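You operate a simulated robot arm through the tools that you are given. There is no shell and no other tool.

You are at the controls of a simulated robot arm. One attempt, no reset.

Task
Lower the frame to mark L and set it on its lock.

Only the result counts: the job must be done as asked and must still hold three seconds after the hand-in. Knocking over, shifting, dropping, spilling or breaking anything else fails it.

Robot
A 7-joint arm with a two-finger parallel gripper, fixed in place. Base frame: the origin is on the floor under the middle of its stand, x ahead of it, y to its left, z up. Readings come in mm, degrees, newtons and seconds.
It reaches about 966 mm from its shoulder. Its first joint turns from -166.0 to 166.0 degrees. Payload 3.43 kg.
Tool frame: the origin (TCP) lies between the finger pads and is the grasp point; the fingertips stand 30 mm ahead of it; z points along the fingers, y is the line along which they close. The gripper opens to 94 mm. The fingers are 28 mm wide and 10 mm thick; the gripper's body (50 by 96 mm) begins 55 mm behind the TCP.
Orientation is told as [roll, pitch, yaw] about the base's x, y, z axes, in that order, counted from this pose: with the fingers straight down and closing along the base's y, the tool's x points along the base's -x, its y along +y and its z along -z.

Tools
- The arm moves only by the tool jog_arm. Its argument "targets" is a list of rows, each a list of 6 numbers: the shift along the tool's x, y, z in mm, then the turn, a rotation vector about the tool's x, y, z in degrees. In form: [[x, y, z, wx, wy, wz], ...]. A call has 1 to 20 rows; each row is the pose to reach, as a shift and turn from the pose commanded when the call began, along the tool's axes at that moment. "jaw" is the finger opening in mm, from 0 to 94, set as the call begins (left out, the last holds). A row lasts 0.2 s, in which the tool goes at most 50 mm and 8.6 degrees; a call with a longer step from one row to the next is refused whole, and so is a gripper value outside its range. Where a pose cannot be reached the arm comes as near as it can. A force on the tool above 70 N (or 10 N above the force at the start of the call, whichever is more), or a blocked arm, ends the call early, and 0.2 s more pass. The fingers move at their own pace (about 45 mm/s each) and stop on an object; they squeeze with about 30 N. The grip force told is the motor's: it shows also when the fingers shut on nothing. Time passes only in rows, and 0.2 s behind the last, so rows that repeat a pose let the fingers close. The reply holds the time, the measured pose of the TCP, the force on the tool along the base axes, the opening and the grip force, in the units named above and with some noise, with the torque about the TCP (base axes, N m) and any sound that the robot's microphone picked up.
- Cameras (640 x 400 px; columns grow to the right, rows downward): "scene" is fixed at [400.4, 499, 1628.8]; the picture's right is [-1.00, 0.03, 0.00], its down [0.01, 0.38, -0.92] and it looks along [-0.02, -0.92, -0.38] (base axes); focal length 314 px, centre (320, 200). "wrist" rides on the gripper at [76, 14, -102] in the tool frame; the picture's right is [-0.18, 0.98, 0.00], its down [-0.75, -0.14, -0.64] and it looks along [-0.63, -0.12, 0.77] (tool axes); focal length 243 px, centre (320, 200). There is no depth. A picture from a camera that has moved, and an enlarged one, comes with that camera's place and axes in the base frame and with its lens.
- get_image(camera): a new picture of that camera. No time passes.
- raise_lower(by): slides the trunk up (or, below 0, down) by that many mm; the arm rides with it, the base frame stays. It gives what a move gives, with no picture.
- enlarge(camera, box): a new picture of the part [left, top, right, bottom] of that camera's present view, enlarged. No time passes.
- hand_in(): hands the job in; it is judged then, once.

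Places have to be worked out from the pictures, the camera data and where the tool is seen. Open the gripper and draw the arm clear of the work before you hand the job in, unless the task says otherwise.

The tools are called after "Emit:" as a command line: name --pt "numbers of a row" for each row, then --argument value for the rest, lists and objects as JSON in quotes. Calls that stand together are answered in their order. jog_arm: Moves the arm, as the interface text tells. Its arguments: {"type":"object","properties":{"targets":{"type":"array"},"jaw":{"type":"number"}},"required":["targets"]} The other tools are called the same way: raise_lower (by) moves the trunk up or down; get_image (camera) takes a picture; enlarge (camera, box) takes an enlarged picture of a part of a camera's view; hand_in () hands the job in.

At the start:

```text
time: 0.0
ee_pos: [291.6, -409.0, 1420.7]
tcp_rot: [-0.1, 0.1, 0.1]
wrist_force: [-0.4, 0.5, 0.3]
ft_torque: [-0.02, -0.01, 0.03]
gripper_width: 93.8
gripper_force: 0.0
trunk travel left (down, up): [-425.0, 65.0]
```

scene: 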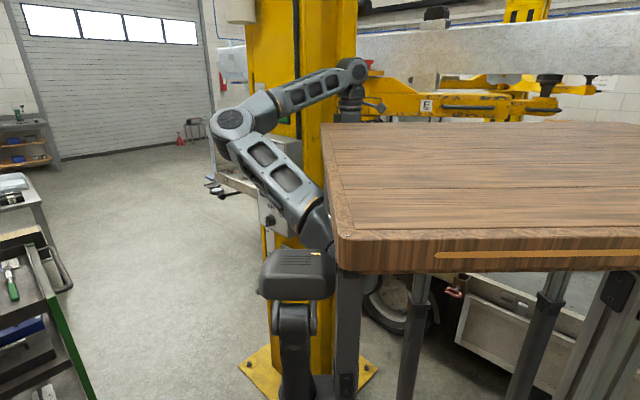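
wrist: 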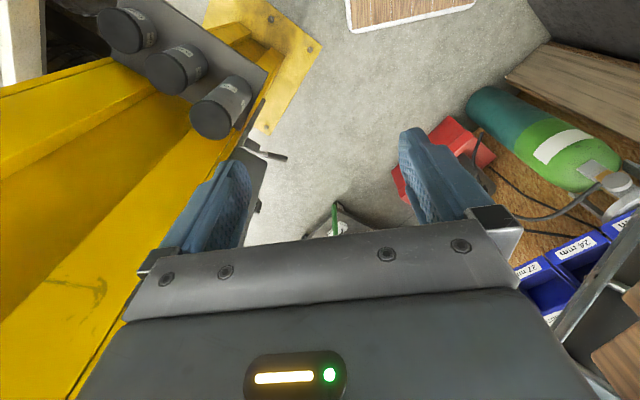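

The scene picture shows the arm, a yellow post and a yellow frame-like thing with a wooden top in front; I can't yet make out the frame, its mark L or its lock. I enlarge parts of both views first.

Emit:
enlarge --camera "scene" --box '[200, 0, 420, 140]'

Emit:
enlarge --camera "scene" --box '[400, 0, 640, 150]'

Emit:
enlarge --camera "scene" --box '[180, 130, 400, 270]'

Emit:
enlarge --camera "wrist" --box '[0, 0, 320, 200]'

Emit:
enlarge --camera "wrist" --box '[320, 0, 640, 200]'

```text
2.86 times, centred on (310, 70) of scene
camera zoom: at [400.4, 499.0, 1628.8], right [-1.0, 0.03, 0.0], down [0.01, 0.38, -0.92], along [-0.02, -0.92, -0.38], focal length 896 px, centre (349, 571)
```

zoom: 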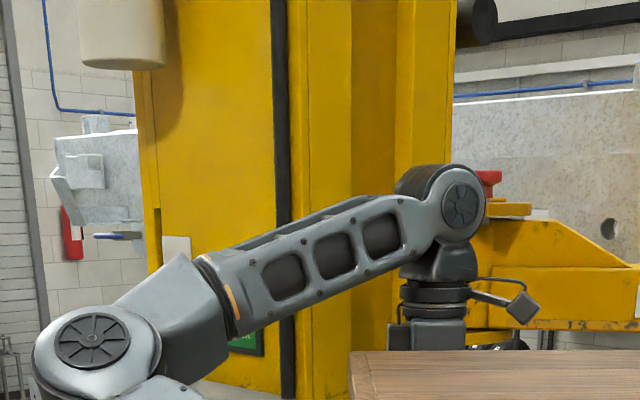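

```text
2.67 times, centred on (520, 75) of scene
camera zoom: at [400.4, 499.0, 1628.8], right [-1.0, 0.03, 0.0], down [0.01, 0.38, -0.92], along [-0.02, -0.92, -0.38], focal length 836 px, centre (-213, 533)
```

zoom: 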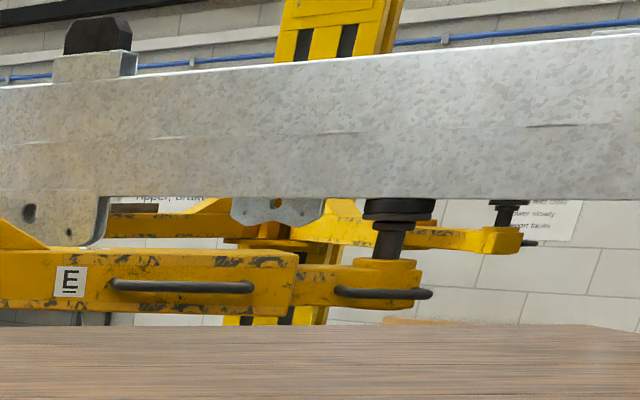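

```text
2.86 times, centred on (290, 200) of scene
camera zoom: at [400.4, 499.0, 1628.8], right [-1.0, 0.03, 0.0], down [0.01, 0.38, -0.92], along [-0.02, -0.92, -0.38], focal length 896 px, centre (406, 200)
```

zoom: 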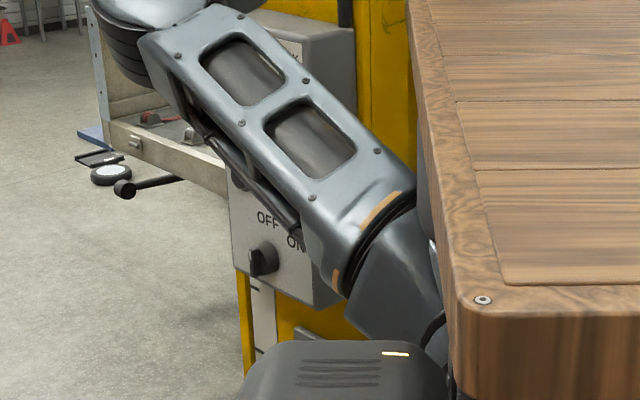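

```text
2.00 times, centred on (160, 100) of wrist
camera zoom: at [214.8, -394.1, 1523.4], right [0.18, 0.98, 0.0], down [0.75, -0.14, 0.64], along [0.63, -0.12, -0.77], focal length 485 px, centre (640, 400)
```

zoom: 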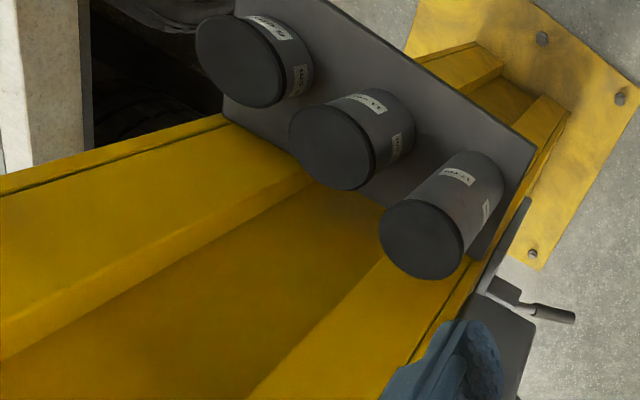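

```text
2.00 times, centred on (480, 100) of wrist
camera zoom: at [214.8, -394.1, 1523.4], right [0.18, 0.98, 0.0], down [0.75, -0.14, 0.64], along [0.63, -0.12, -0.77], focal length 485 px, centre (0, 400)
```

zoom: 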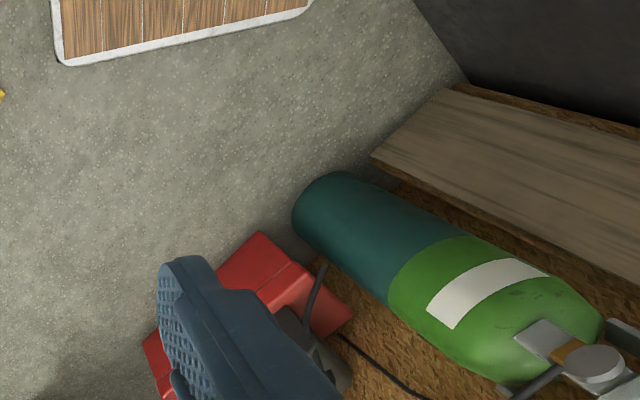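

The scene looks like a two-post lift: a grey chassis frame resting on yellow lift arms, with a post carrying a main switch (OFF/ON) and a panel of three cylindrical knobs. I enlarge the lower part of the scene and the panel labels further.

Emit:
enlarge --camera "scene" --box '[200, 150, 300, 250]'

Emit:
enlarge --camera "scene" --box '[220, 240, 440, 400]'

Emit:
enlarge --camera "wrist" --box '[90, 0, 300, 140]'

Emit:
enlarge --camera "scene" --box '[330, 40, 450, 125]'

Emit:
enlarge --camera "scene" --box '[420, 250, 640, 400]'

Emit:
enlarge --camera "scene" --box '[0, 0, 260, 200]'

```text
4.00 times, centred on (250, 200) of scene
camera zoom: at [400.4, 499.0, 1628.8], right [-1.0, 0.03, 0.0], down [0.01, 0.38, -0.92], along [-0.02, -0.92, -0.38], focal length 1254 px, centre (600, 200)
```

zoom: 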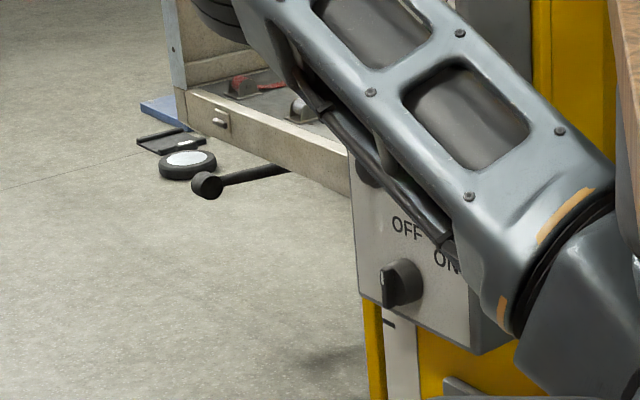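

```text
2.50 times, centred on (330, 320) of scene
camera zoom: at [400.4, 499.0, 1628.8], right [-1.0, 0.03, 0.0], down [0.01, 0.38, -0.92], along [-0.02, -0.92, -0.38], focal length 784 px, centre (295, -100)
```

zoom: 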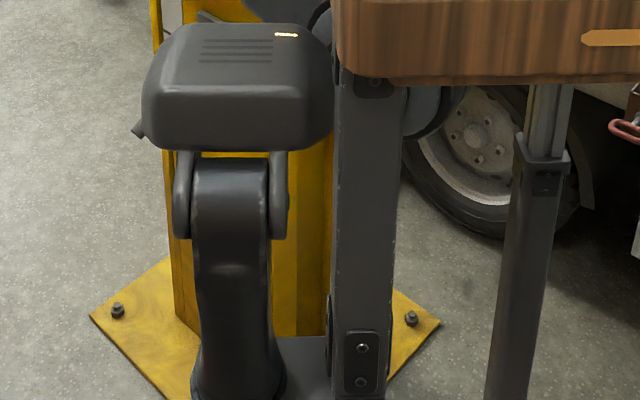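

```text
2.86 times, centred on (195, 70) of wrist
camera zoom: at [214.8, -394.1, 1523.4], right [0.18, 0.98, 0.0], down [0.75, -0.14, 0.64], along [0.63, -0.12, -0.77], focal length 693 px, centre (677, 571)
```

zoom: 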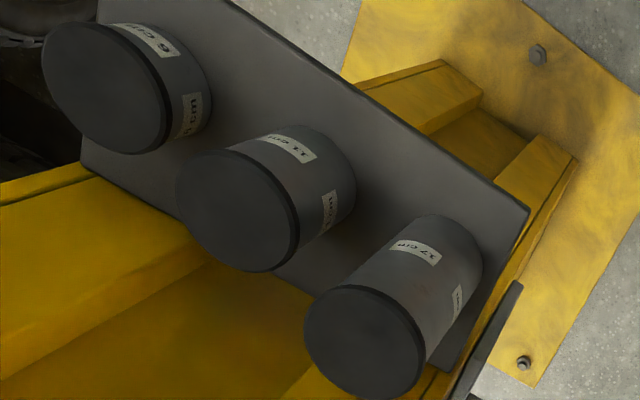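

```text
4.71 times, centred on (390, 82) of scene
camera zoom: at [400.4, 499.0, 1628.8], right [-1.0, 0.03, 0.0], down [0.01, 0.38, -0.92], along [-0.02, -0.92, -0.38], focal length 1475 px, centre (-9, 753)
```

zoom: 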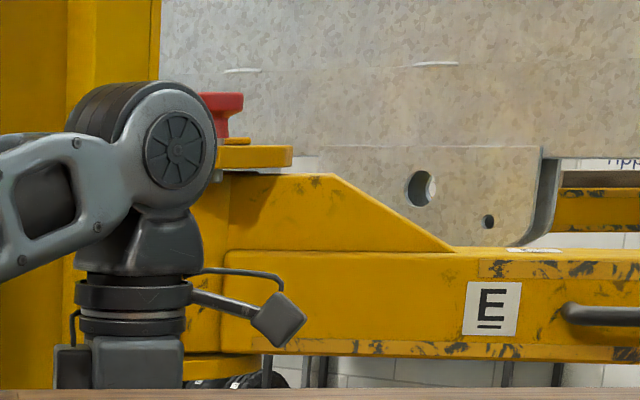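

```text
2.67 times, centred on (530, 325) of scene
camera zoom: at [400.4, 499.0, 1628.8], right [-1.0, 0.03, 0.0], down [0.01, 0.38, -0.92], along [-0.02, -0.92, -0.38], focal length 836 px, centre (-240, -133)
```

zoom: 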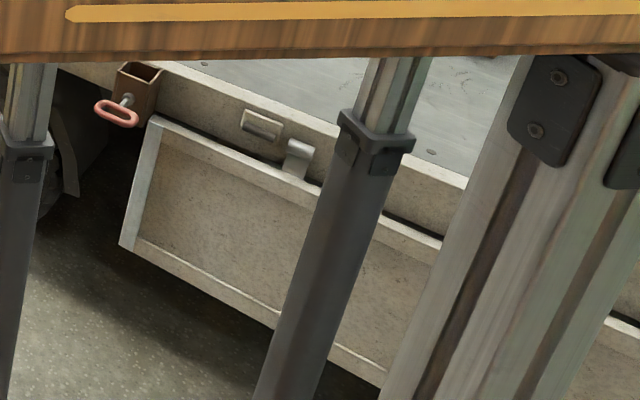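

```text
2.00 times, centred on (130, 100) of scene
camera zoom: at [400.4, 499.0, 1628.8], right [-1.0, 0.03, 0.0], down [0.01, 0.38, -0.92], along [-0.02, -0.92, -0.38], focal length 627 px, centre (700, 400)
```

zoom: 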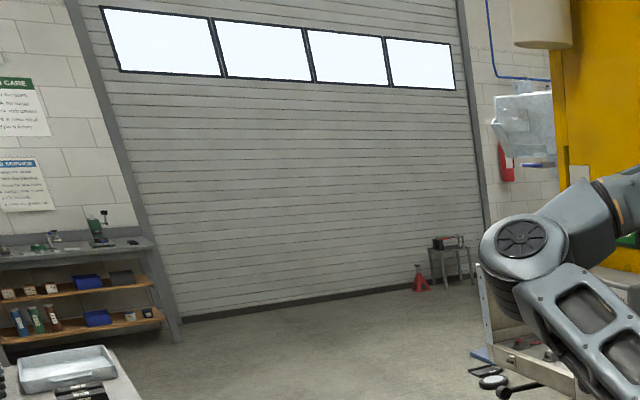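

The three cylinders are only height spacers (6, 11, 17 cm) on a holder; the controls seem to be the grey box (OFF/ON switch, a lever) on the post face turned to +x/+y, near (565, -680, 1050). I turn the tool in place about its own axis so the wrist camera looks toward the post and box.

Emit:
jog_arm --pt "0 0 0 0 0 8" --pt "0 0 0 0 0 16" --pt "0 0 0 0 0 24" --pt "0 0 0 0 0 32" --pt "0 0 0 0 0 40" --pt "0 0 0 0 0 48"

```text
time: 1.4
ee_pos: [290.0, -409.3, 1421.7]
tcp_rot: [0.1, 0.1, -48.0]
wrist_force: [-0.9, 0.1, 0.0]
ft_torque: [0.0, 0.01, -0.01]
gripper_width: 93.7
gripper_force: 0.0
trunk travel left (down, up): [-425.0, 65.0]
```

The tool turned cleanly by -48 degrees of yaw. Now I take pictures from both cameras.

Emit:
get_image --camera "wrist"

Emit:
get_image --camera "scene"

```text
taken
camera wrist: at [251.1, -342.4, 1524.0], right [0.85, 0.52, 0.0], down [0.4, -0.65, 0.64], along [0.33, -0.55, -0.77], focal length 243 px, centre (320, 200)
```

wrist: 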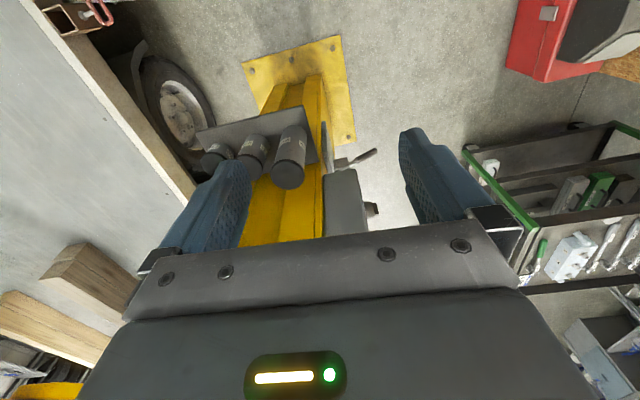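

```text
taken
```

scene: 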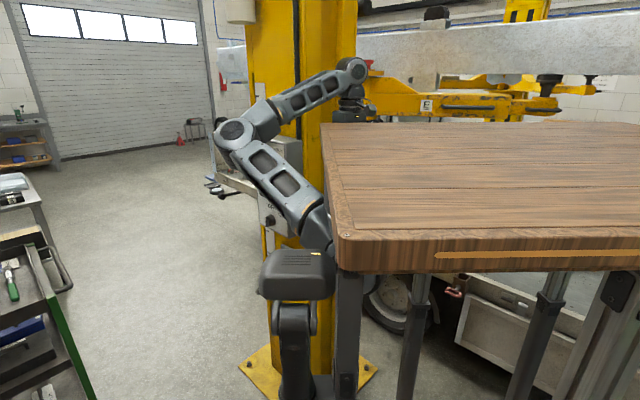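

The box with its knob faces right in this view, i.e. towards about (+0.8, +0.5) in the base, so I need to look at it from the +x side. I move the tool outward to about (560, -330) at the same height while yawing it to +37 degrees.

Emit:
jog_arm --pt "-12 25 0 0 0 -8.5" --pt "-24 51 0 0 0 -17" --pt "-37 76 0 0 0 -25.5" --pt "-49 101 0 0 0 -34" --pt "-61 127 0 0 0 -42.5" --pt "-73 152 0 0 0 -51" --pt "-85 177 0 0 0 -59.5" --pt "-98 203 0 0 0 -68" --pt "-110 228 0 0 0 -76.5" --pt "-122 253 0 0 0 -85"

```text
time: 3.6
ee_pos: [561.8, -330.5, 1420.0]
tcp_rot: [0.0, 0.0, 37.1]
wrist_force: [-0.1, -0.5, 0.0]
ft_torque: [0.01, -0.02, 0.04]
gripper_width: 94.0
gripper_force: 0.0
trunk travel left (down, up): [-425.0, 65.0]
```

The move went as commanded. I look from both cameras.

Emit:
get_image --camera "scene"

Emit:
get_image --camera "wrist"

```text
taken
```

scene: 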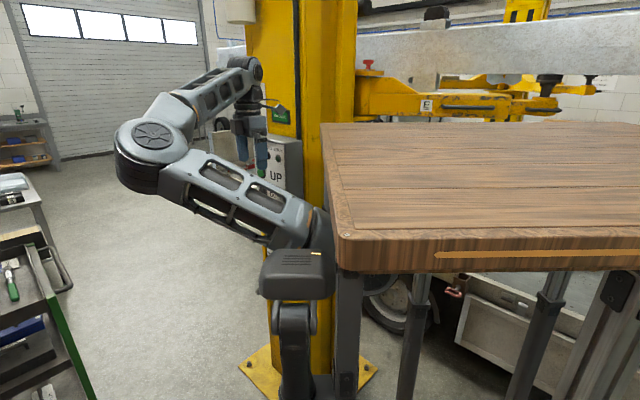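

```text
taken
camera wrist: at [491.5, -364.6, 1522.5], right [-0.45, 0.89, 0.0], down [0.69, 0.34, 0.64], along [0.57, 0.29, -0.77], focal length 243 px, centre (320, 200)
```

wrist: 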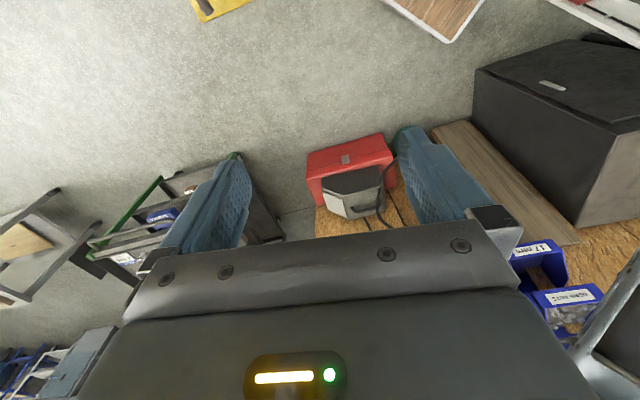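

The elbow has swung out toward the scene camera and a button labelled "UP" is now visible on the box. I tilt the gripper up to horizontal, fingers pointing to about (-0.8, -0.6), keeping the TCP in place.

Emit:
jog_arm --pt "0 0 0 0 8.2 0" --pt "0 0 0 0 16.4 0" --pt "0 0 0 0 24.6 0" --pt "0 0 0 0 32.8 0" --pt "0 0 0 0 41 0" --pt "0 0 0 0 49.2 0" --pt "0 0 0 0 57.4 0" --pt "0 0 0 0 65.6 0" --pt "0 0 0 0 73.8 0" --pt "0 0 0 0 82 0" --pt "0 0 0 0 90 0"

```text
time: 6.0
ee_pos: [561.1, -329.0, 1421.2]
tcp_rot: [-177.6, 89.8, -140.5]
wrist_force: [-0.1, 0.1, -0.3]
ft_torque: [0.0, 0.01, -0.01]
gripper_width: 94.0
gripper_force: 0.1
trunk travel left (down, up): [-425.0, 65.0]
```

The gripper is now horizontal. I check both views before lowering.

Emit:
get_image --camera "scene"

Emit:
get_image --camera "wrist"

```text
taken
```

scene: 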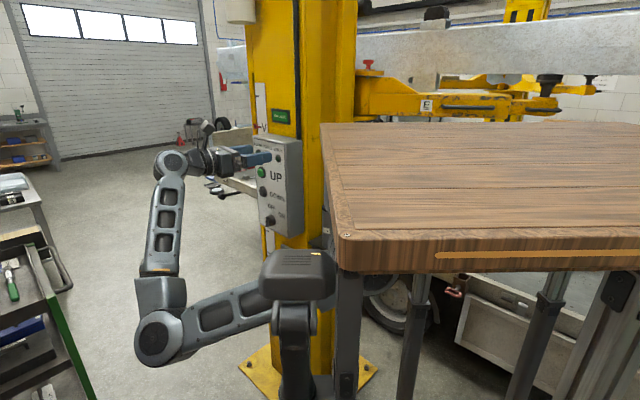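

```text
taken
camera wrist: at [634.8, -255.3, 1497.5], right [-0.59, 0.78, -0.18], down [0.6, 0.27, -0.76], along [-0.54, -0.56, -0.63], focal length 243 px, centre (320, 200)
```

wrist: 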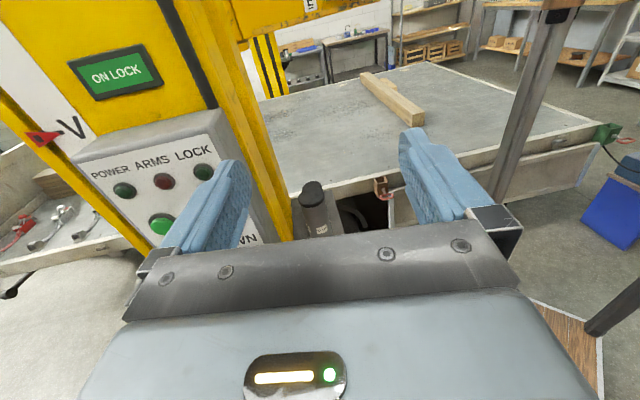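

Now the box is readable: indicators POWER, ARMS, LOCK, a green UP button, a DOWN button, a switch below, an "ON LOCK" display, and a scale with a red pointer near "V". I enlarge these areas from both cameras.

Emit:
enlarge --camera "scene" --box '[240, 70, 320, 160]'

Emit:
enlarge --camera "scene" --box '[200, 120, 320, 260]'

Emit:
enlarge --camera "wrist" --box '[0, 0, 280, 260]'

Emit:
enlarge --camera "scene" --box '[225, 220, 355, 400]'

```text
4.44 times, centred on (280, 115) of scene
camera zoom: at [400.4, 499.0, 1628.8], right [-1.0, 0.03, 0.0], down [0.01, 0.38, -0.92], along [-0.02, -0.92, -0.38], focal length 1393 px, centre (498, 578)
```

zoom: 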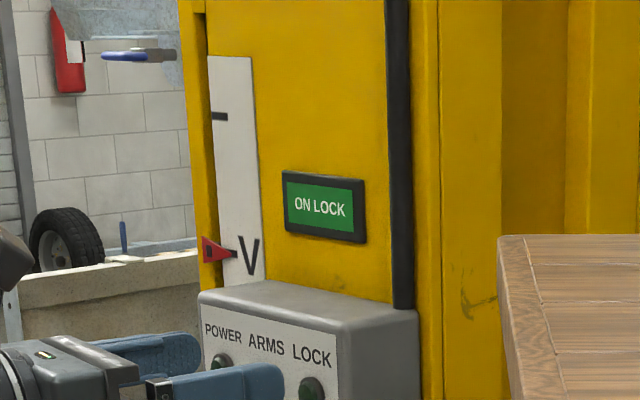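

```text
2.86 times, centred on (260, 190) of scene
camera zoom: at [400.4, 499.0, 1628.8], right [-1.0, 0.03, 0.0], down [0.01, 0.38, -0.92], along [-0.02, -0.92, -0.38], focal length 896 px, centre (491, 229)
```

zoom: 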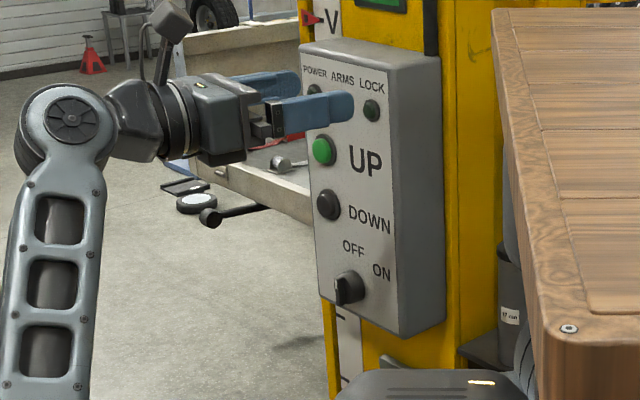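

```text
1.54 times, centred on (140, 130) of wrist
camera zoom: at [634.8, -255.3, 1497.5], right [-0.59, 0.78, -0.18], down [0.6, 0.27, -0.76], along [-0.54, -0.56, -0.63], focal length 373 px, centre (597, 308)
```

zoom: 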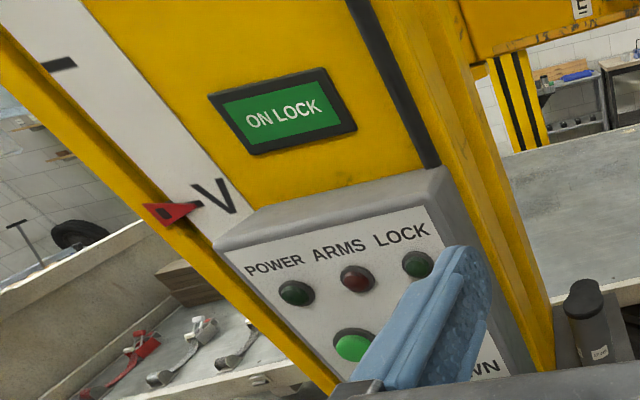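

```text
2.22 times, centred on (290, 310) of scene
camera zoom: at [400.4, 499.0, 1628.8], right [-1.0, 0.03, 0.0], down [0.01, 0.38, -0.92], along [-0.02, -0.92, -0.38], focal length 697 px, centre (387, -44)
```

zoom: 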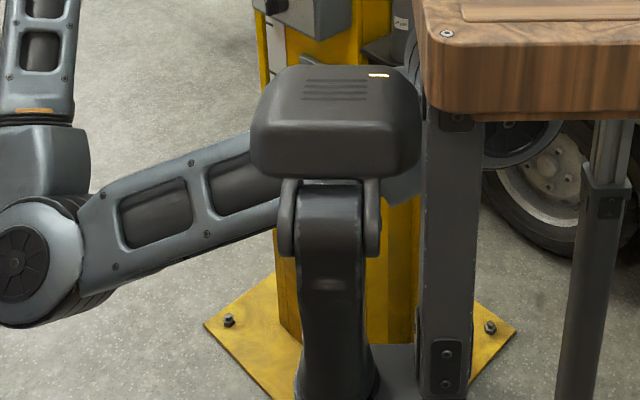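

Triangulating: the panel face has normal about (0.61, 0.80); POWER (606,-645,1350), LOCK (524,-583,1342), UP (600,-643,1275), DOWN about (596,-634,1198), switch about (577,-610,1088). There also seems to be a lever lower down the post, so I lower the trunk to look there; the gripper is about 190 mm clear of the panel.

Emit:
raise_lower --by -250

```text
time: 8.6
ee_pos: [563.0, -329.3, 1171.2]
tcp_rot: [-173.7, 90.0, -136.8]
wrist_force: [-1.1, 0.0, -1.0]
ft_torque: [0.0, 0.03, -0.01]
gripper_width: 94.0
gripper_force: 0.1
trunk travel left (down, up): [-175.0, 315.0]
```

The trunk went down 250 mm without contact. New pictures.

Emit:
get_image --camera "wrist"

Emit:
get_image --camera "scene"

```text
taken
camera wrist: at [634.8, -255.5, 1247.5], right [-0.59, 0.78, -0.18], down [0.6, 0.27, -0.75], along [-0.54, -0.56, -0.63], focal length 243 px, centre (320, 200)
```

wrist: 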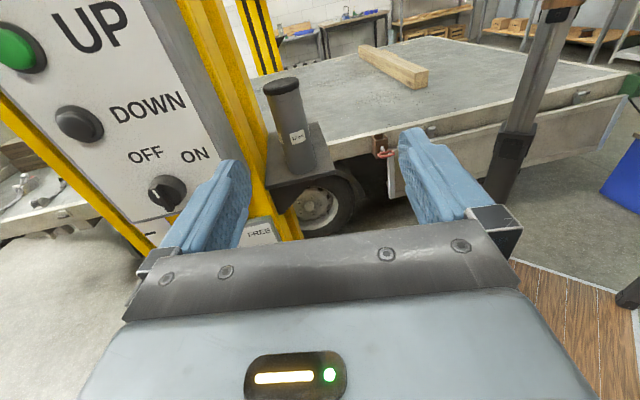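

```text
taken
```

scene: 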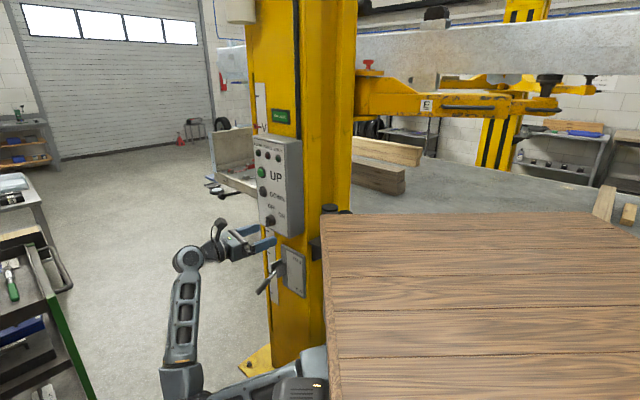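

With the table lower, a second plate with a lever shows below the box, with a label on it. I enlarge it and the switch.

Emit:
enlarge --camera "scene" --box '[230, 220, 340, 340]'

Emit:
enlarge --camera "scene" --box '[235, 130, 315, 240]'

Emit:
enlarge --camera "wrist" --box '[0, 0, 320, 250]'

Emit:
enlarge --camera "scene" --box '[240, 75, 310, 150]'

Emit:
enlarge --camera "scene" --box '[340, 0, 640, 220]'

```text
3.33 times, centred on (285, 280) of scene
camera zoom: at [400.4, 499.0, 1628.8], right [-1.0, 0.03, 0.0], down [0.01, 0.38, -0.92], along [-0.02, -0.92, -0.38], focal length 1045 px, centre (437, -67)
```

zoom: 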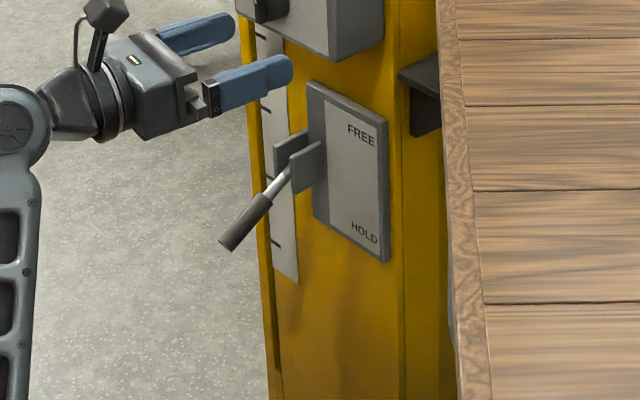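

```text
3.64 times, centred on (275, 185) of scene
camera zoom: at [400.4, 499.0, 1628.8], right [-1.0, 0.03, 0.0], down [0.01, 0.38, -0.92], along [-0.02, -0.92, -0.38], focal length 1140 px, centre (484, 254)
```

zoom: 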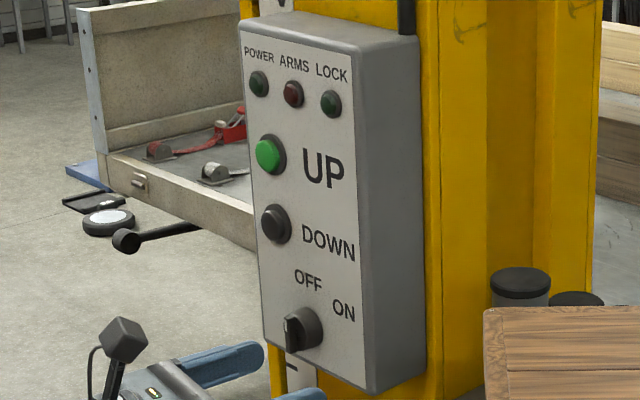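

```text
1.60 times, centred on (160, 125) of wrist
camera zoom: at [634.8, -255.5, 1247.5], right [-0.59, 0.78, -0.18], down [0.6, 0.27, -0.75], along [-0.54, -0.56, -0.63], focal length 388 px, centre (576, 320)
```

zoom: 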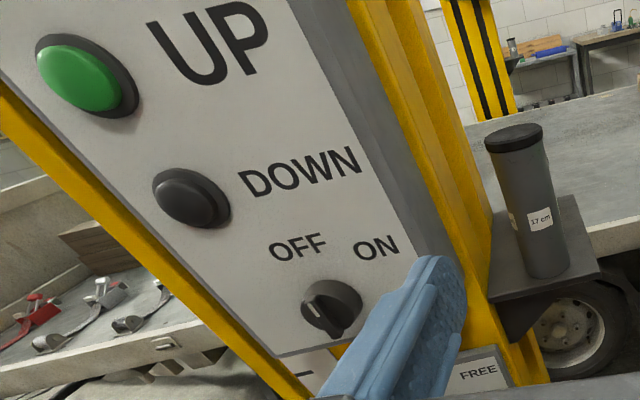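

```text
5.33 times, centred on (275, 112) of scene
camera zoom: at [400.4, 499.0, 1628.8], right [-1.0, 0.03, 0.0], down [0.01, 0.38, -0.92], along [-0.02, -0.92, -0.38], focal length 1672 px, centre (560, 667)
```

zoom: 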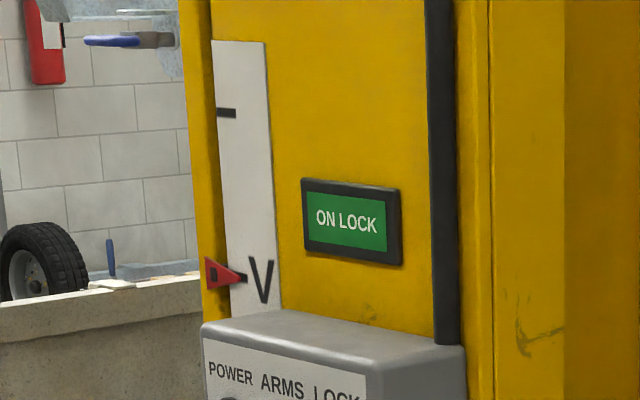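

```text
1.82 times, centred on (490, 110) of scene
camera zoom: at [400.4, 499.0, 1628.8], right [-1.0, 0.03, 0.0], down [0.01, 0.38, -0.92], along [-0.02, -0.92, -0.38], focal length 570 px, centre (11, 364)
```

zoom: 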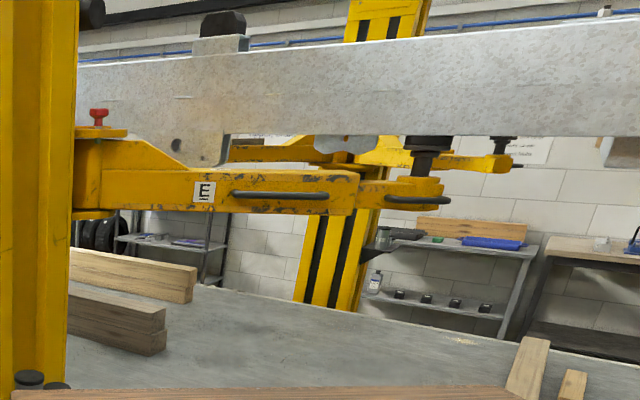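

The lower lever has positions FREE (top) and HOLD (bottom), currently at HOLD; the POWER light is dark. I still need to find L on the scale, so I move the camera to the left of the panel, facing it squarely, well in front of it.

Emit:
jog_arm --pt "0 -34 -6 1.6 0 0" --pt "0 -68 -12 3.2 0 0" --pt "1 -102 -18 4.8 0 0" --pt "1 -136 -24 6.4 0 0" --pt "1 -170 -30 8 0 0" --pt "2 -204 -37 9.6 0 0" --pt "2 -238 -43 11.2 0 0" --pt "2 -272 -49 12.8 0 0" --pt "3 -306 -55 14.4 0 0" --pt "3 -339 -61 16 0 0"

```text
time: 10.8
ee_pos: [811.9, -560.1, 1172.1]
tcp_rot: [-156.7, 89.9, -103.6]
wrist_force: [1.1, 0.1, -0.1]
ft_torque: [-0.02, 0.01, 0.0]
gripper_width: 93.8
gripper_force: 0.0
trunk travel left (down, up): [-175.0, 315.0]
```

The arm is now left of the panel as planned. I take wrist and scene pictures to read the scale.

Emit:
get_image --camera "wrist"

Emit:
get_image --camera "scene"

```text
taken
camera wrist: at [860.8, -468.7, 1248.6], right [-0.79, 0.59, -0.18], down [0.5, 0.43, -0.75], along [-0.37, -0.68, -0.63], focal length 243 px, centre (320, 200)
```

wrist: 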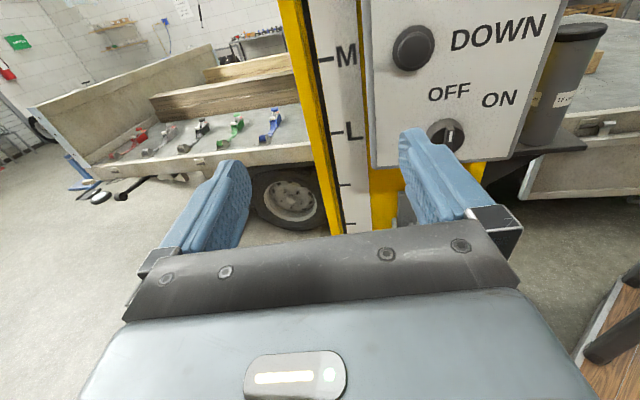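

```text
taken
```

scene: 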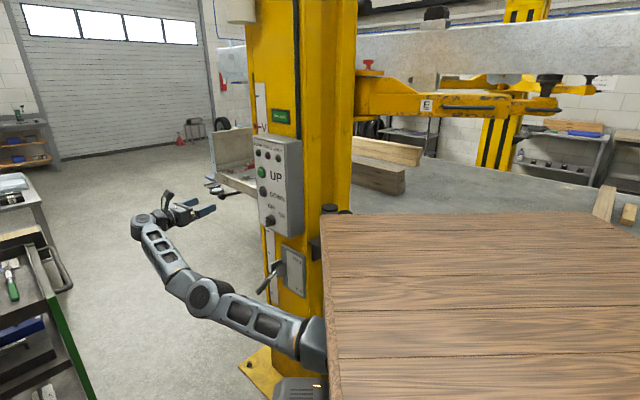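

The scale shows M and below it L at about z 1075 (pointer now at V, about 1422, so roughly 345 mm of lowering), with lock ticks about 115 mm apart. I enlarge to check the knob pointer, the marks and the lever.

Emit:
enlarge --camera "wrist" --box '[280, 0, 560, 240]'

Emit:
enlarge --camera "wrist" --box '[300, 140, 430, 240]'

Emit:
enlarge --camera "scene" --box '[240, 230, 320, 310]'

Emit:
enlarge --camera "scene" --box '[245, 180, 305, 240]'

```text
1.67 times, centred on (420, 120) of wrist
camera zoom: at [860.8, -468.7, 1248.6], right [-0.79, 0.59, -0.18], down [0.5, 0.43, -0.75], along [-0.37, -0.68, -0.63], focal length 404 px, centre (153, 333)
```

zoom: 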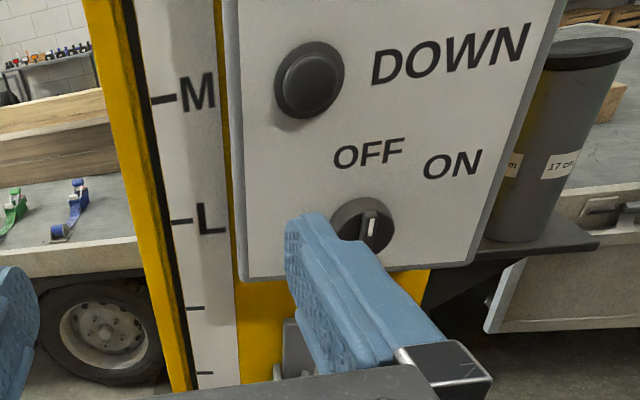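

```text
4.00 times, centred on (365, 190) of wrist
camera zoom: at [860.8, -468.7, 1248.6], right [-0.79, 0.59, -0.18], down [0.5, 0.43, -0.75], along [-0.37, -0.68, -0.63], focal length 970 px, centre (140, 240)
```

zoom: 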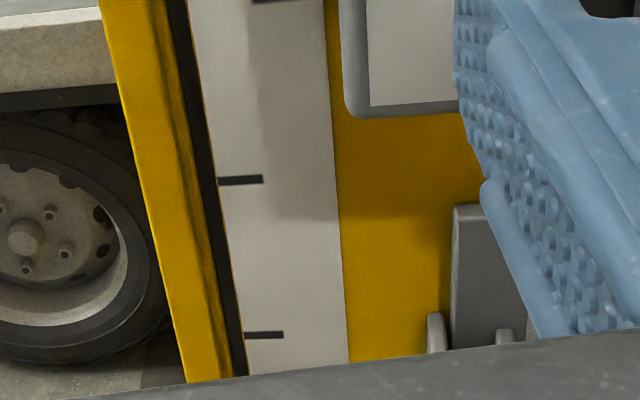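

```text
5.00 times, centred on (280, 270) of scene
camera zoom: at [400.4, 499.0, 1628.8], right [-1.0, 0.03, 0.0], down [0.01, 0.38, -0.92], along [-0.02, -0.92, -0.38], focal length 1567 px, centre (520, -150)
```

zoom: 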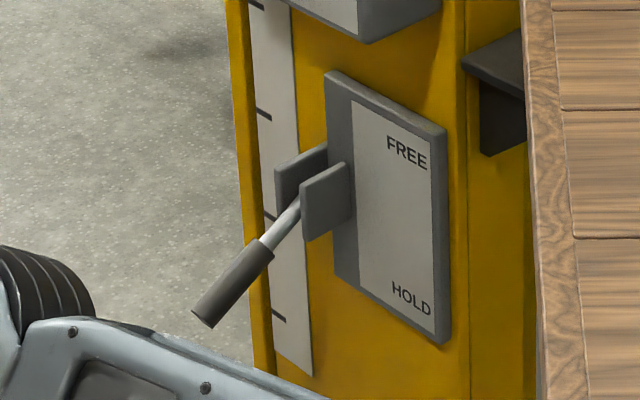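

```text
6.67 times, centred on (275, 210) of scene
camera zoom: at [400.4, 499.0, 1628.8], right [-1.0, 0.03, 0.0], down [0.01, 0.38, -0.92], along [-0.02, -0.92, -0.38], focal length 2090 px, centre (620, 133)
```

zoom: 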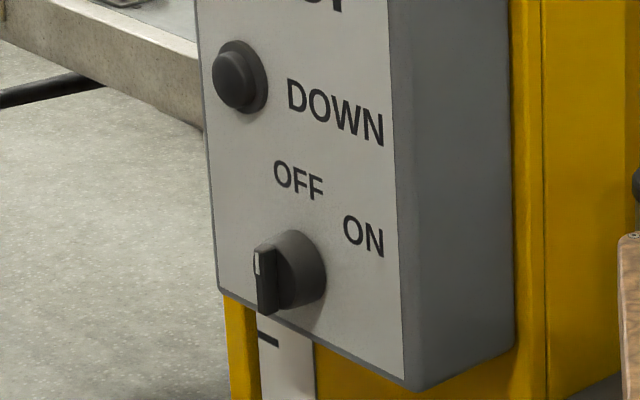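

The switch points straight up at OFF; ON is clockwise, up to the right. The lever stands down at HOLD. I move in front of the switch at a safe standoff (fingertips about 100 mm off the knob) to measure it precisely.

Emit:
jog_arm --pt "-17 31 5 0 0 0" --pt "-34 63 11 0 0 0" --pt "-50 94 16 0 0 0" --pt "-67 126 21 0 0 0" --pt "-84 157 27 0 0 0"

```text
time: 12.0
ee_pos: [671.9, -490.8, 1090.4]
tcp_rot: [143.3, 89.8, -163.7]
wrist_force: [0.2, -0.4, -0.1]
ft_torque: [-0.01, -0.01, -0.03]
gripper_width: 94.1
gripper_force: 0.0
trunk travel left (down, up): [-175.0, 315.0]
```

I'm at the standoff in front of the switch. I take a wrist picture and an enlargement, plus the scene.

Emit:
get_image --camera "wrist"

Emit:
enlarge --camera "wrist" --box '[210, 20, 430, 170]'

Emit:
get_image --camera "scene"

```text
taken
camera wrist: at [722.1, -399.9, 1166.1], right [-0.79, 0.59, -0.18], down [0.5, 0.43, -0.75], along [-0.37, -0.68, -0.63], focal length 243 px, centre (320, 200)
```

wrist: 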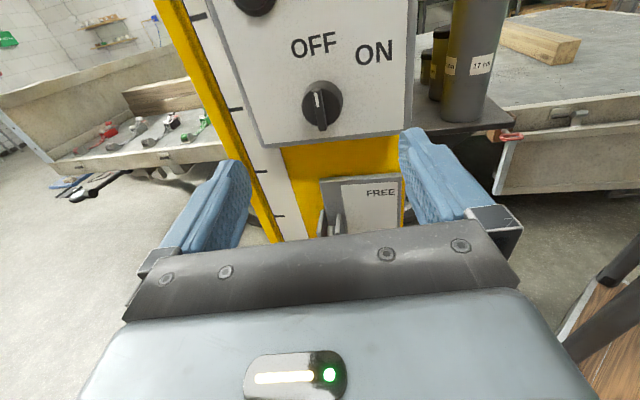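

```text
2.67 times, centred on (320, 95) of wrist
camera zoom: at [722.1, -399.9, 1166.1], right [-0.79, 0.59, -0.18], down [0.5, 0.43, -0.75], along [-0.37, -0.68, -0.63], focal length 647 px, centre (320, 480)
```

zoom: 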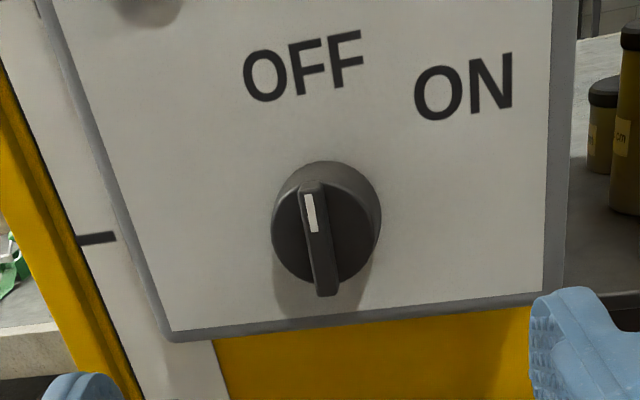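

```text
taken
```

scene: 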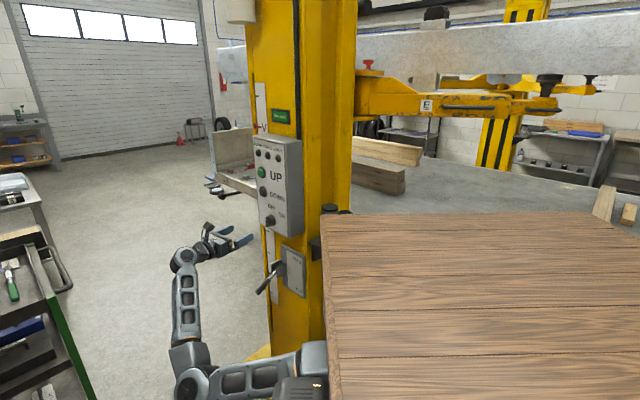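

Triangulated: panel plane normal is (0.678, 0.735), the knob's grip bar is centred near (587, -606, 1081), protruding 30 mm, about 42 mm tall and 10 mm thick, vertical. I square up to the panel (-5.6 degrees yaw), come to 47 mm from the bar and narrow the jaws to 46 mm.

Emit:
jog_arm --pt "-3 -3 22 -1.9 0 0" --pt "-6 -6 44 -3.8 0 0" --pt "-9.4 -8.9 65.9 -5.6 0 0" --pt "-9.4 -8.9 65.9 -5.6 0 0" --jaw 46

```text
time: 13.0
ee_pos: [641.8, -548.3, 1080.9]
tcp_rot: [174.3, 90.0, -138.4]
wrist_force: [-0.2, -0.2, 0.4]
ft_torque: [0.0, -0.03, 0.01]
gripper_width: 46.1
gripper_force: 0.1
trunk travel left (down, up): [-175.0, 315.0]
```

The arm reached the near standoff. I check the alignment with the knob in both cameras.

Emit:
get_image --camera "wrist"

Emit:
enlarge --camera "wrist" --box '[240, 0, 420, 130]'

Emit:
enlarge --camera "scene" --box '[205, 180, 305, 260]'

```text
taken
camera wrist: at [700.1, -462.4, 1156.9], right [-0.72, 0.66, -0.18], down [0.54, 0.38, -0.75], along [-0.43, -0.64, -0.63], focal length 243 px, centre (320, 200)
```

wrist: 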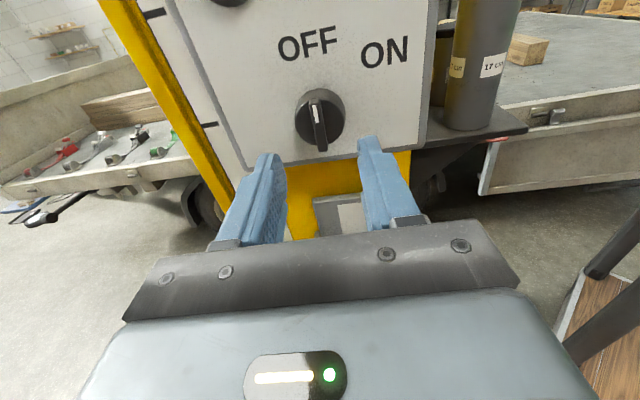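

```text
3.08 times, centred on (330, 65) of wrist
camera zoom: at [700.1, -462.4, 1156.9], right [-0.72, 0.66, -0.18], down [0.54, 0.38, -0.75], along [-0.43, -0.64, -0.63], focal length 746 px, centre (289, 615)
```

zoom: 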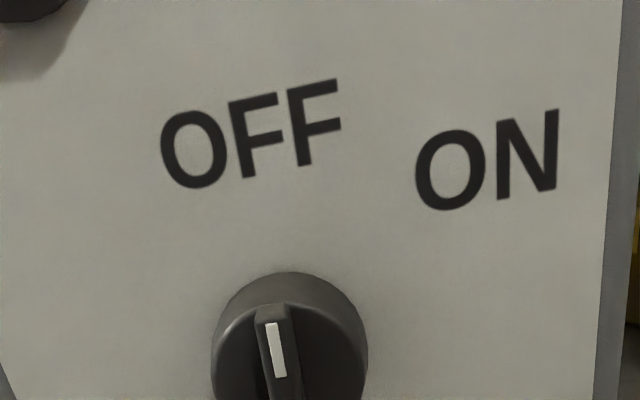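

```text
5.00 times, centred on (255, 220) of scene
camera zoom: at [400.4, 499.0, 1628.8], right [-1.0, 0.03, 0.0], down [0.01, 0.38, -0.92], along [-0.02, -0.92, -0.38], focal length 1567 px, centre (645, 100)
```

zoom: 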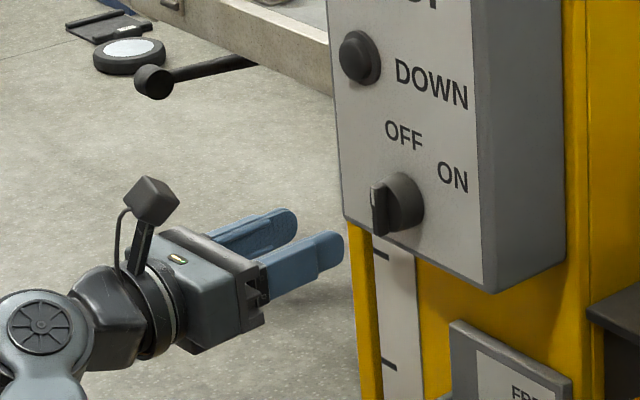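

Aligned: bar centre at D 843, z 1081 and the TCP is on the same axis. I advance 58 mm so the fingertips straddle the bar.

Emit:
jog_arm --pt "0 0 20 0 0 0" --pt "0 0 40 0 0 0" --pt "0 0 58 0 0 0" --pt "0 0 58 0 0 0" --jaw 46

```text
time: 14.0
ee_pos: [603.3, -590.6, 1079.9]
tcp_rot: [158.8, 90.0, -153.9]
wrist_force: [-0.1, 0.3, -0.2]
ft_torque: [0.0, 0.0, -0.01]
gripper_width: 45.8
gripper_force: 0.1
trunk travel left (down, up): [-175.0, 315.0]
```

No contact yet, as intended. I check the fingers around the bar.

Emit:
get_image --camera "wrist"

Emit:
enlarge --camera "scene" --box '[225, 185, 305, 250]'

```text
taken
camera wrist: at [660.6, -504.6, 1156.9], right [-0.72, 0.66, -0.18], down [0.54, 0.38, -0.75], along [-0.43, -0.64, -0.63], focal length 243 px, centre (320, 200)
```

wrist: 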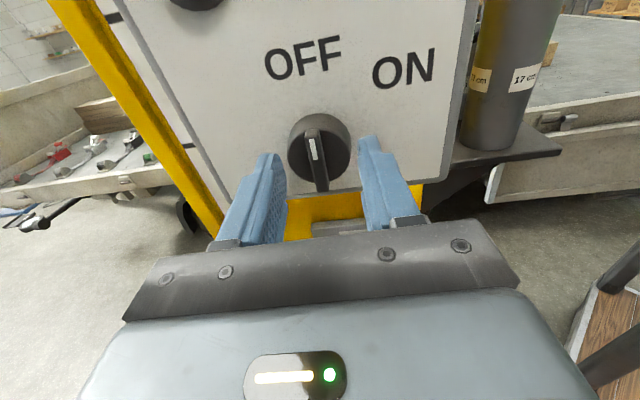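

```text
6.15 times, centred on (265, 218) of scene
camera zoom: at [400.4, 499.0, 1628.8], right [-1.0, 0.03, 0.0], down [0.01, 0.38, -0.92], along [-0.02, -0.92, -0.38], focal length 1929 px, centre (658, 92)
```

zoom: 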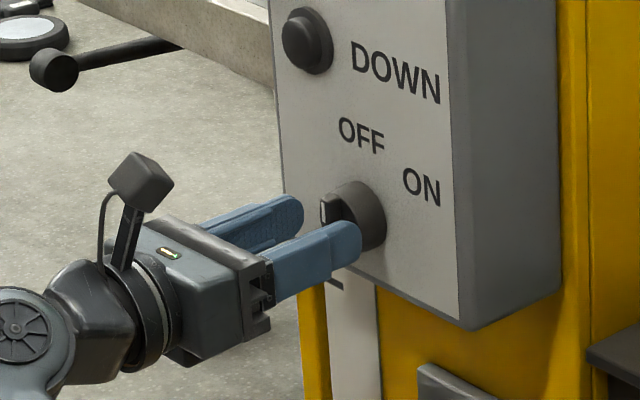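

The fingers straddle the bar, centred. I close the jaws on it.

Emit:
jog_arm --pt "0 0 0 0 0 0" --pt "0 0 0 0 0 0" --pt "0 0 0 0 0 0" --pt "0 0 0 0 0 0" --jaw 0

```text
time: 15.0
ee_pos: [602.8, -588.2, 1080.8]
tcp_rot: [-179.2, 90.0, -131.9]
wrist_force: [3.5, 9.3, 0.2]
ft_torque: [0.09, 0.01, -0.15]
gripper_width: 0.0
gripper_force: 33.3
trunk travel left (down, up): [-175.0, 315.0]
```

The jaws closed to 0 with a small outward push of about 10 N, so they slipped off or closed in front of the bar. I look.

Emit:
get_image --camera "wrist"

Emit:
enlarge --camera "scene" --box '[225, 185, 305, 250]'

Emit:
enlarge --camera "wrist" --box '[240, 80, 400, 220]'

```text
taken
camera wrist: at [660.8, -503.4, 1157.2], right [-0.72, 0.67, -0.18], down [0.54, 0.38, -0.75], along [-0.43, -0.64, -0.63], focal length 243 px, centre (320, 200)
```

wrist: 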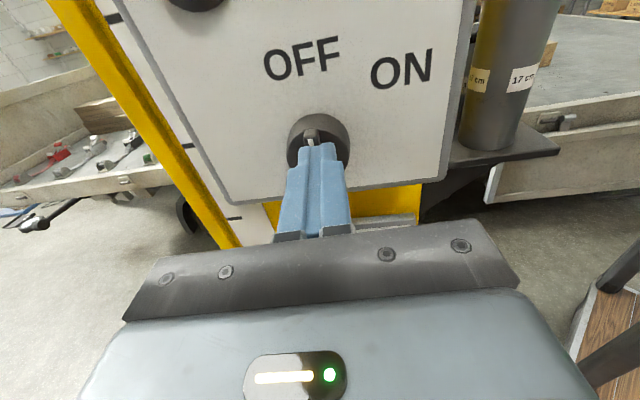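

```text
6.15 times, centred on (265, 218) of scene
camera zoom: at [400.4, 499.0, 1628.8], right [-1.0, 0.03, 0.0], down [0.01, 0.38, -0.92], along [-0.02, -0.92, -0.38], focal length 1929 px, centre (658, 92)
```

zoom: 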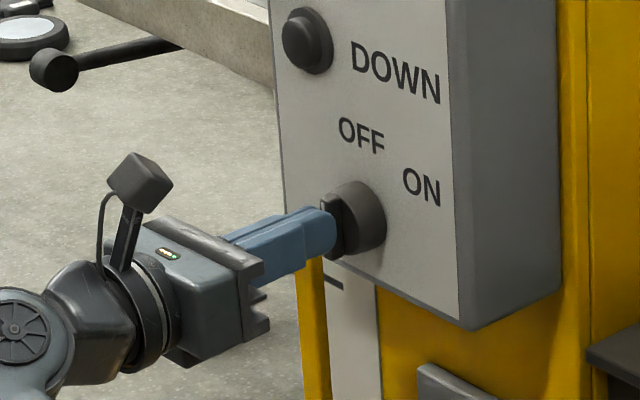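

```text
2.86 times, centred on (320, 150) of wrist
camera zoom: at [660.8, -503.4, 1157.2], right [-0.72, 0.67, -0.18], down [0.54, 0.38, -0.75], along [-0.43, -0.64, -0.63], focal length 693 px, centre (320, 343)
```

zoom: 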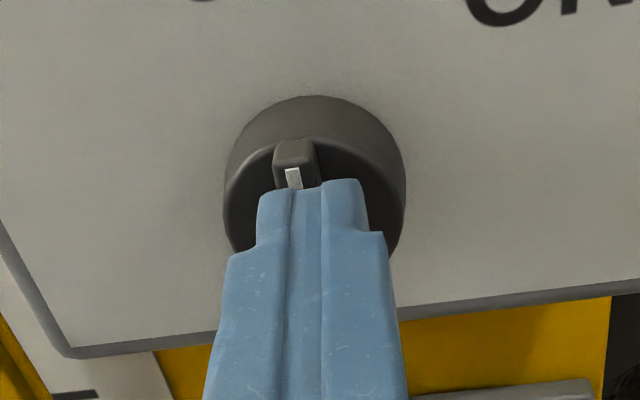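

The tips overlapped the bar only slightly and squeezed off its front. I open the jaws again and advance a further 8 mm.

Emit:
jog_arm --pt "0 0 -2 0 0 0" --pt "0 0 -2 0 0 0" --pt "0 0 -2 0 0 0" --pt "0 0 3 0 0 0" --pt "0 0 8 0 0 0" --pt "0 0 8 0 0 0" --jaw 40

```text
time: 16.4
ee_pos: [597.1, -596.4, 1080.6]
tcp_rot: [166.1, 89.8, -146.4]
wrist_force: [0.5, 0.1, -0.3]
ft_torque: [-0.01, 0.0, 0.02]
gripper_width: 40.2
gripper_force: 0.2
trunk travel left (down, up): [-175.0, 315.0]
```

No contact force with the tips 8 mm deeper. I close the jaws again.

Emit:
jog_arm --pt "0 0 0 0 0 0" --pt "0 0 0 0 0 0" --pt "0 0 0 0 0 0" --pt "0 0 0 0 0 0" --jaw 0

```text
time: 17.4
ee_pos: [598.2, -596.6, 1080.3]
tcp_rot: [168.0, 90.0, -144.3]
wrist_force: [15.9, -27.0, 5.7]
ft_torque: [-0.55, -0.3, 0.35]
gripper_width: 9.0
gripper_force: 43.6
trunk travel left (down, up): [-175.0, 315.0]
```

The bar is gripped (9 mm wide), but with a 30 N sideways load toward +d, so the TCP is a little off-centre. I shift 2 mm in tool -y to relieve it.

Emit:
jog_arm --pt "0 -1 0 0 0 0" --pt "0 -2 0 0 0 0" --pt "0 -2 0 0 0 0" --jaw 0

```text
time: 18.2
ee_pos: [598.1, -597.8, 1079.1]
tcp_rot: [171.3, 89.9, -141.5]
wrist_force: [16.5, -7.1, 5.7]
ft_torque: [-0.56, -0.1, 0.03]
gripper_width: 9.1
gripper_force: 43.2
trunk travel left (down, up): [-175.0, 315.0]
```

The side load fell from 30 to about 17 N. I shift another 2 mm and then begin turning clockwise in small steps up to 24 degrees.

Emit:
jog_arm --pt "0 -1 0 0 0 0" --pt "0 -2 0 0 0 0" --pt "0 -2 0 0 0 6" --pt "0 -2 0 0 0 12" --pt "0 -2 0 0 0 18" --pt "0 -2 0 0 0 24" --pt "0 -2 0 0 0 24" --jaw 0

```text
time: 19.8
ee_pos: [596.0, -597.1, 1080.4]
tcp_rot: [-89.5, 65.8, -42.7]
wrist_force: [-16.1, 56.7, -12.5]
ft_torque: [0.05, 0.35, -2.07]
gripper_width: 8.8
gripper_force: 42.9
trunk travel left (down, up): [-175.0, 315.0]
```

Force rose to about 55 N while turning; I check whether the knob has turned.

Emit:
get_image --camera "wrist"

Emit:
enlarge --camera "scene" --box '[225, 130, 305, 250]'

Emit:
enlarge --camera "wrist" --box '[240, 60, 400, 220]'

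```text
taken
camera wrist: at [633.6, -491.9, 1144.6], right [-0.6, 0.56, -0.57], down [0.76, 0.17, -0.63], along [-0.26, -0.81, -0.53], focal length 243 px, centre (320, 200)
```

wrist: 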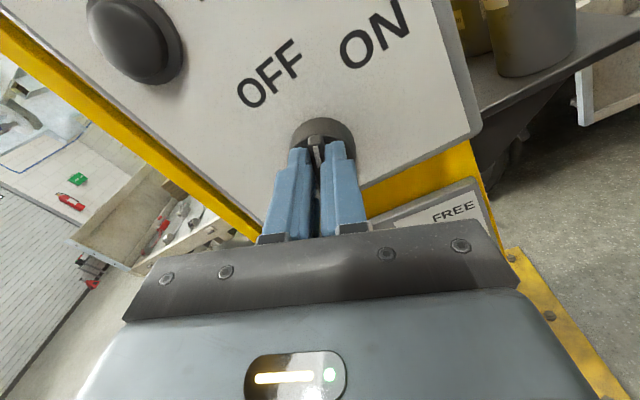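

```text
3.33 times, centred on (265, 190) of scene
camera zoom: at [400.4, 499.0, 1628.8], right [-1.0, 0.03, 0.0], down [0.01, 0.38, -0.92], along [-0.02, -0.92, -0.38], focal length 1045 px, centre (503, 233)
```

zoom: 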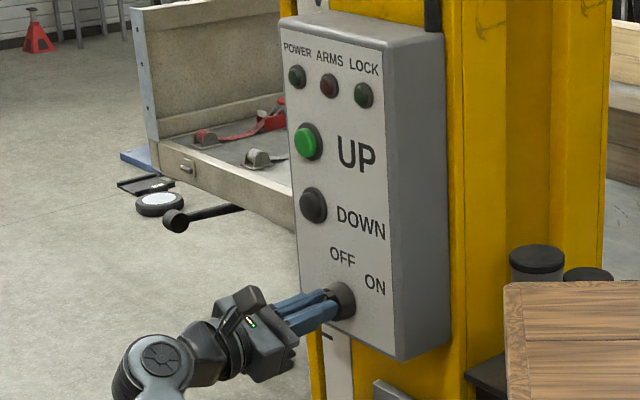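

```text
2.50 times, centred on (320, 140) of wrist
camera zoom: at [633.6, -491.9, 1144.6], right [-0.6, 0.56, -0.57], down [0.76, 0.17, -0.63], along [-0.26, -0.81, -0.53], focal length 606 px, centre (320, 350)
```

zoom: 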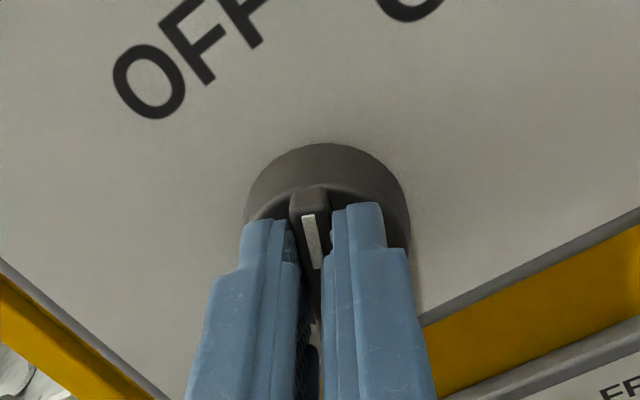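

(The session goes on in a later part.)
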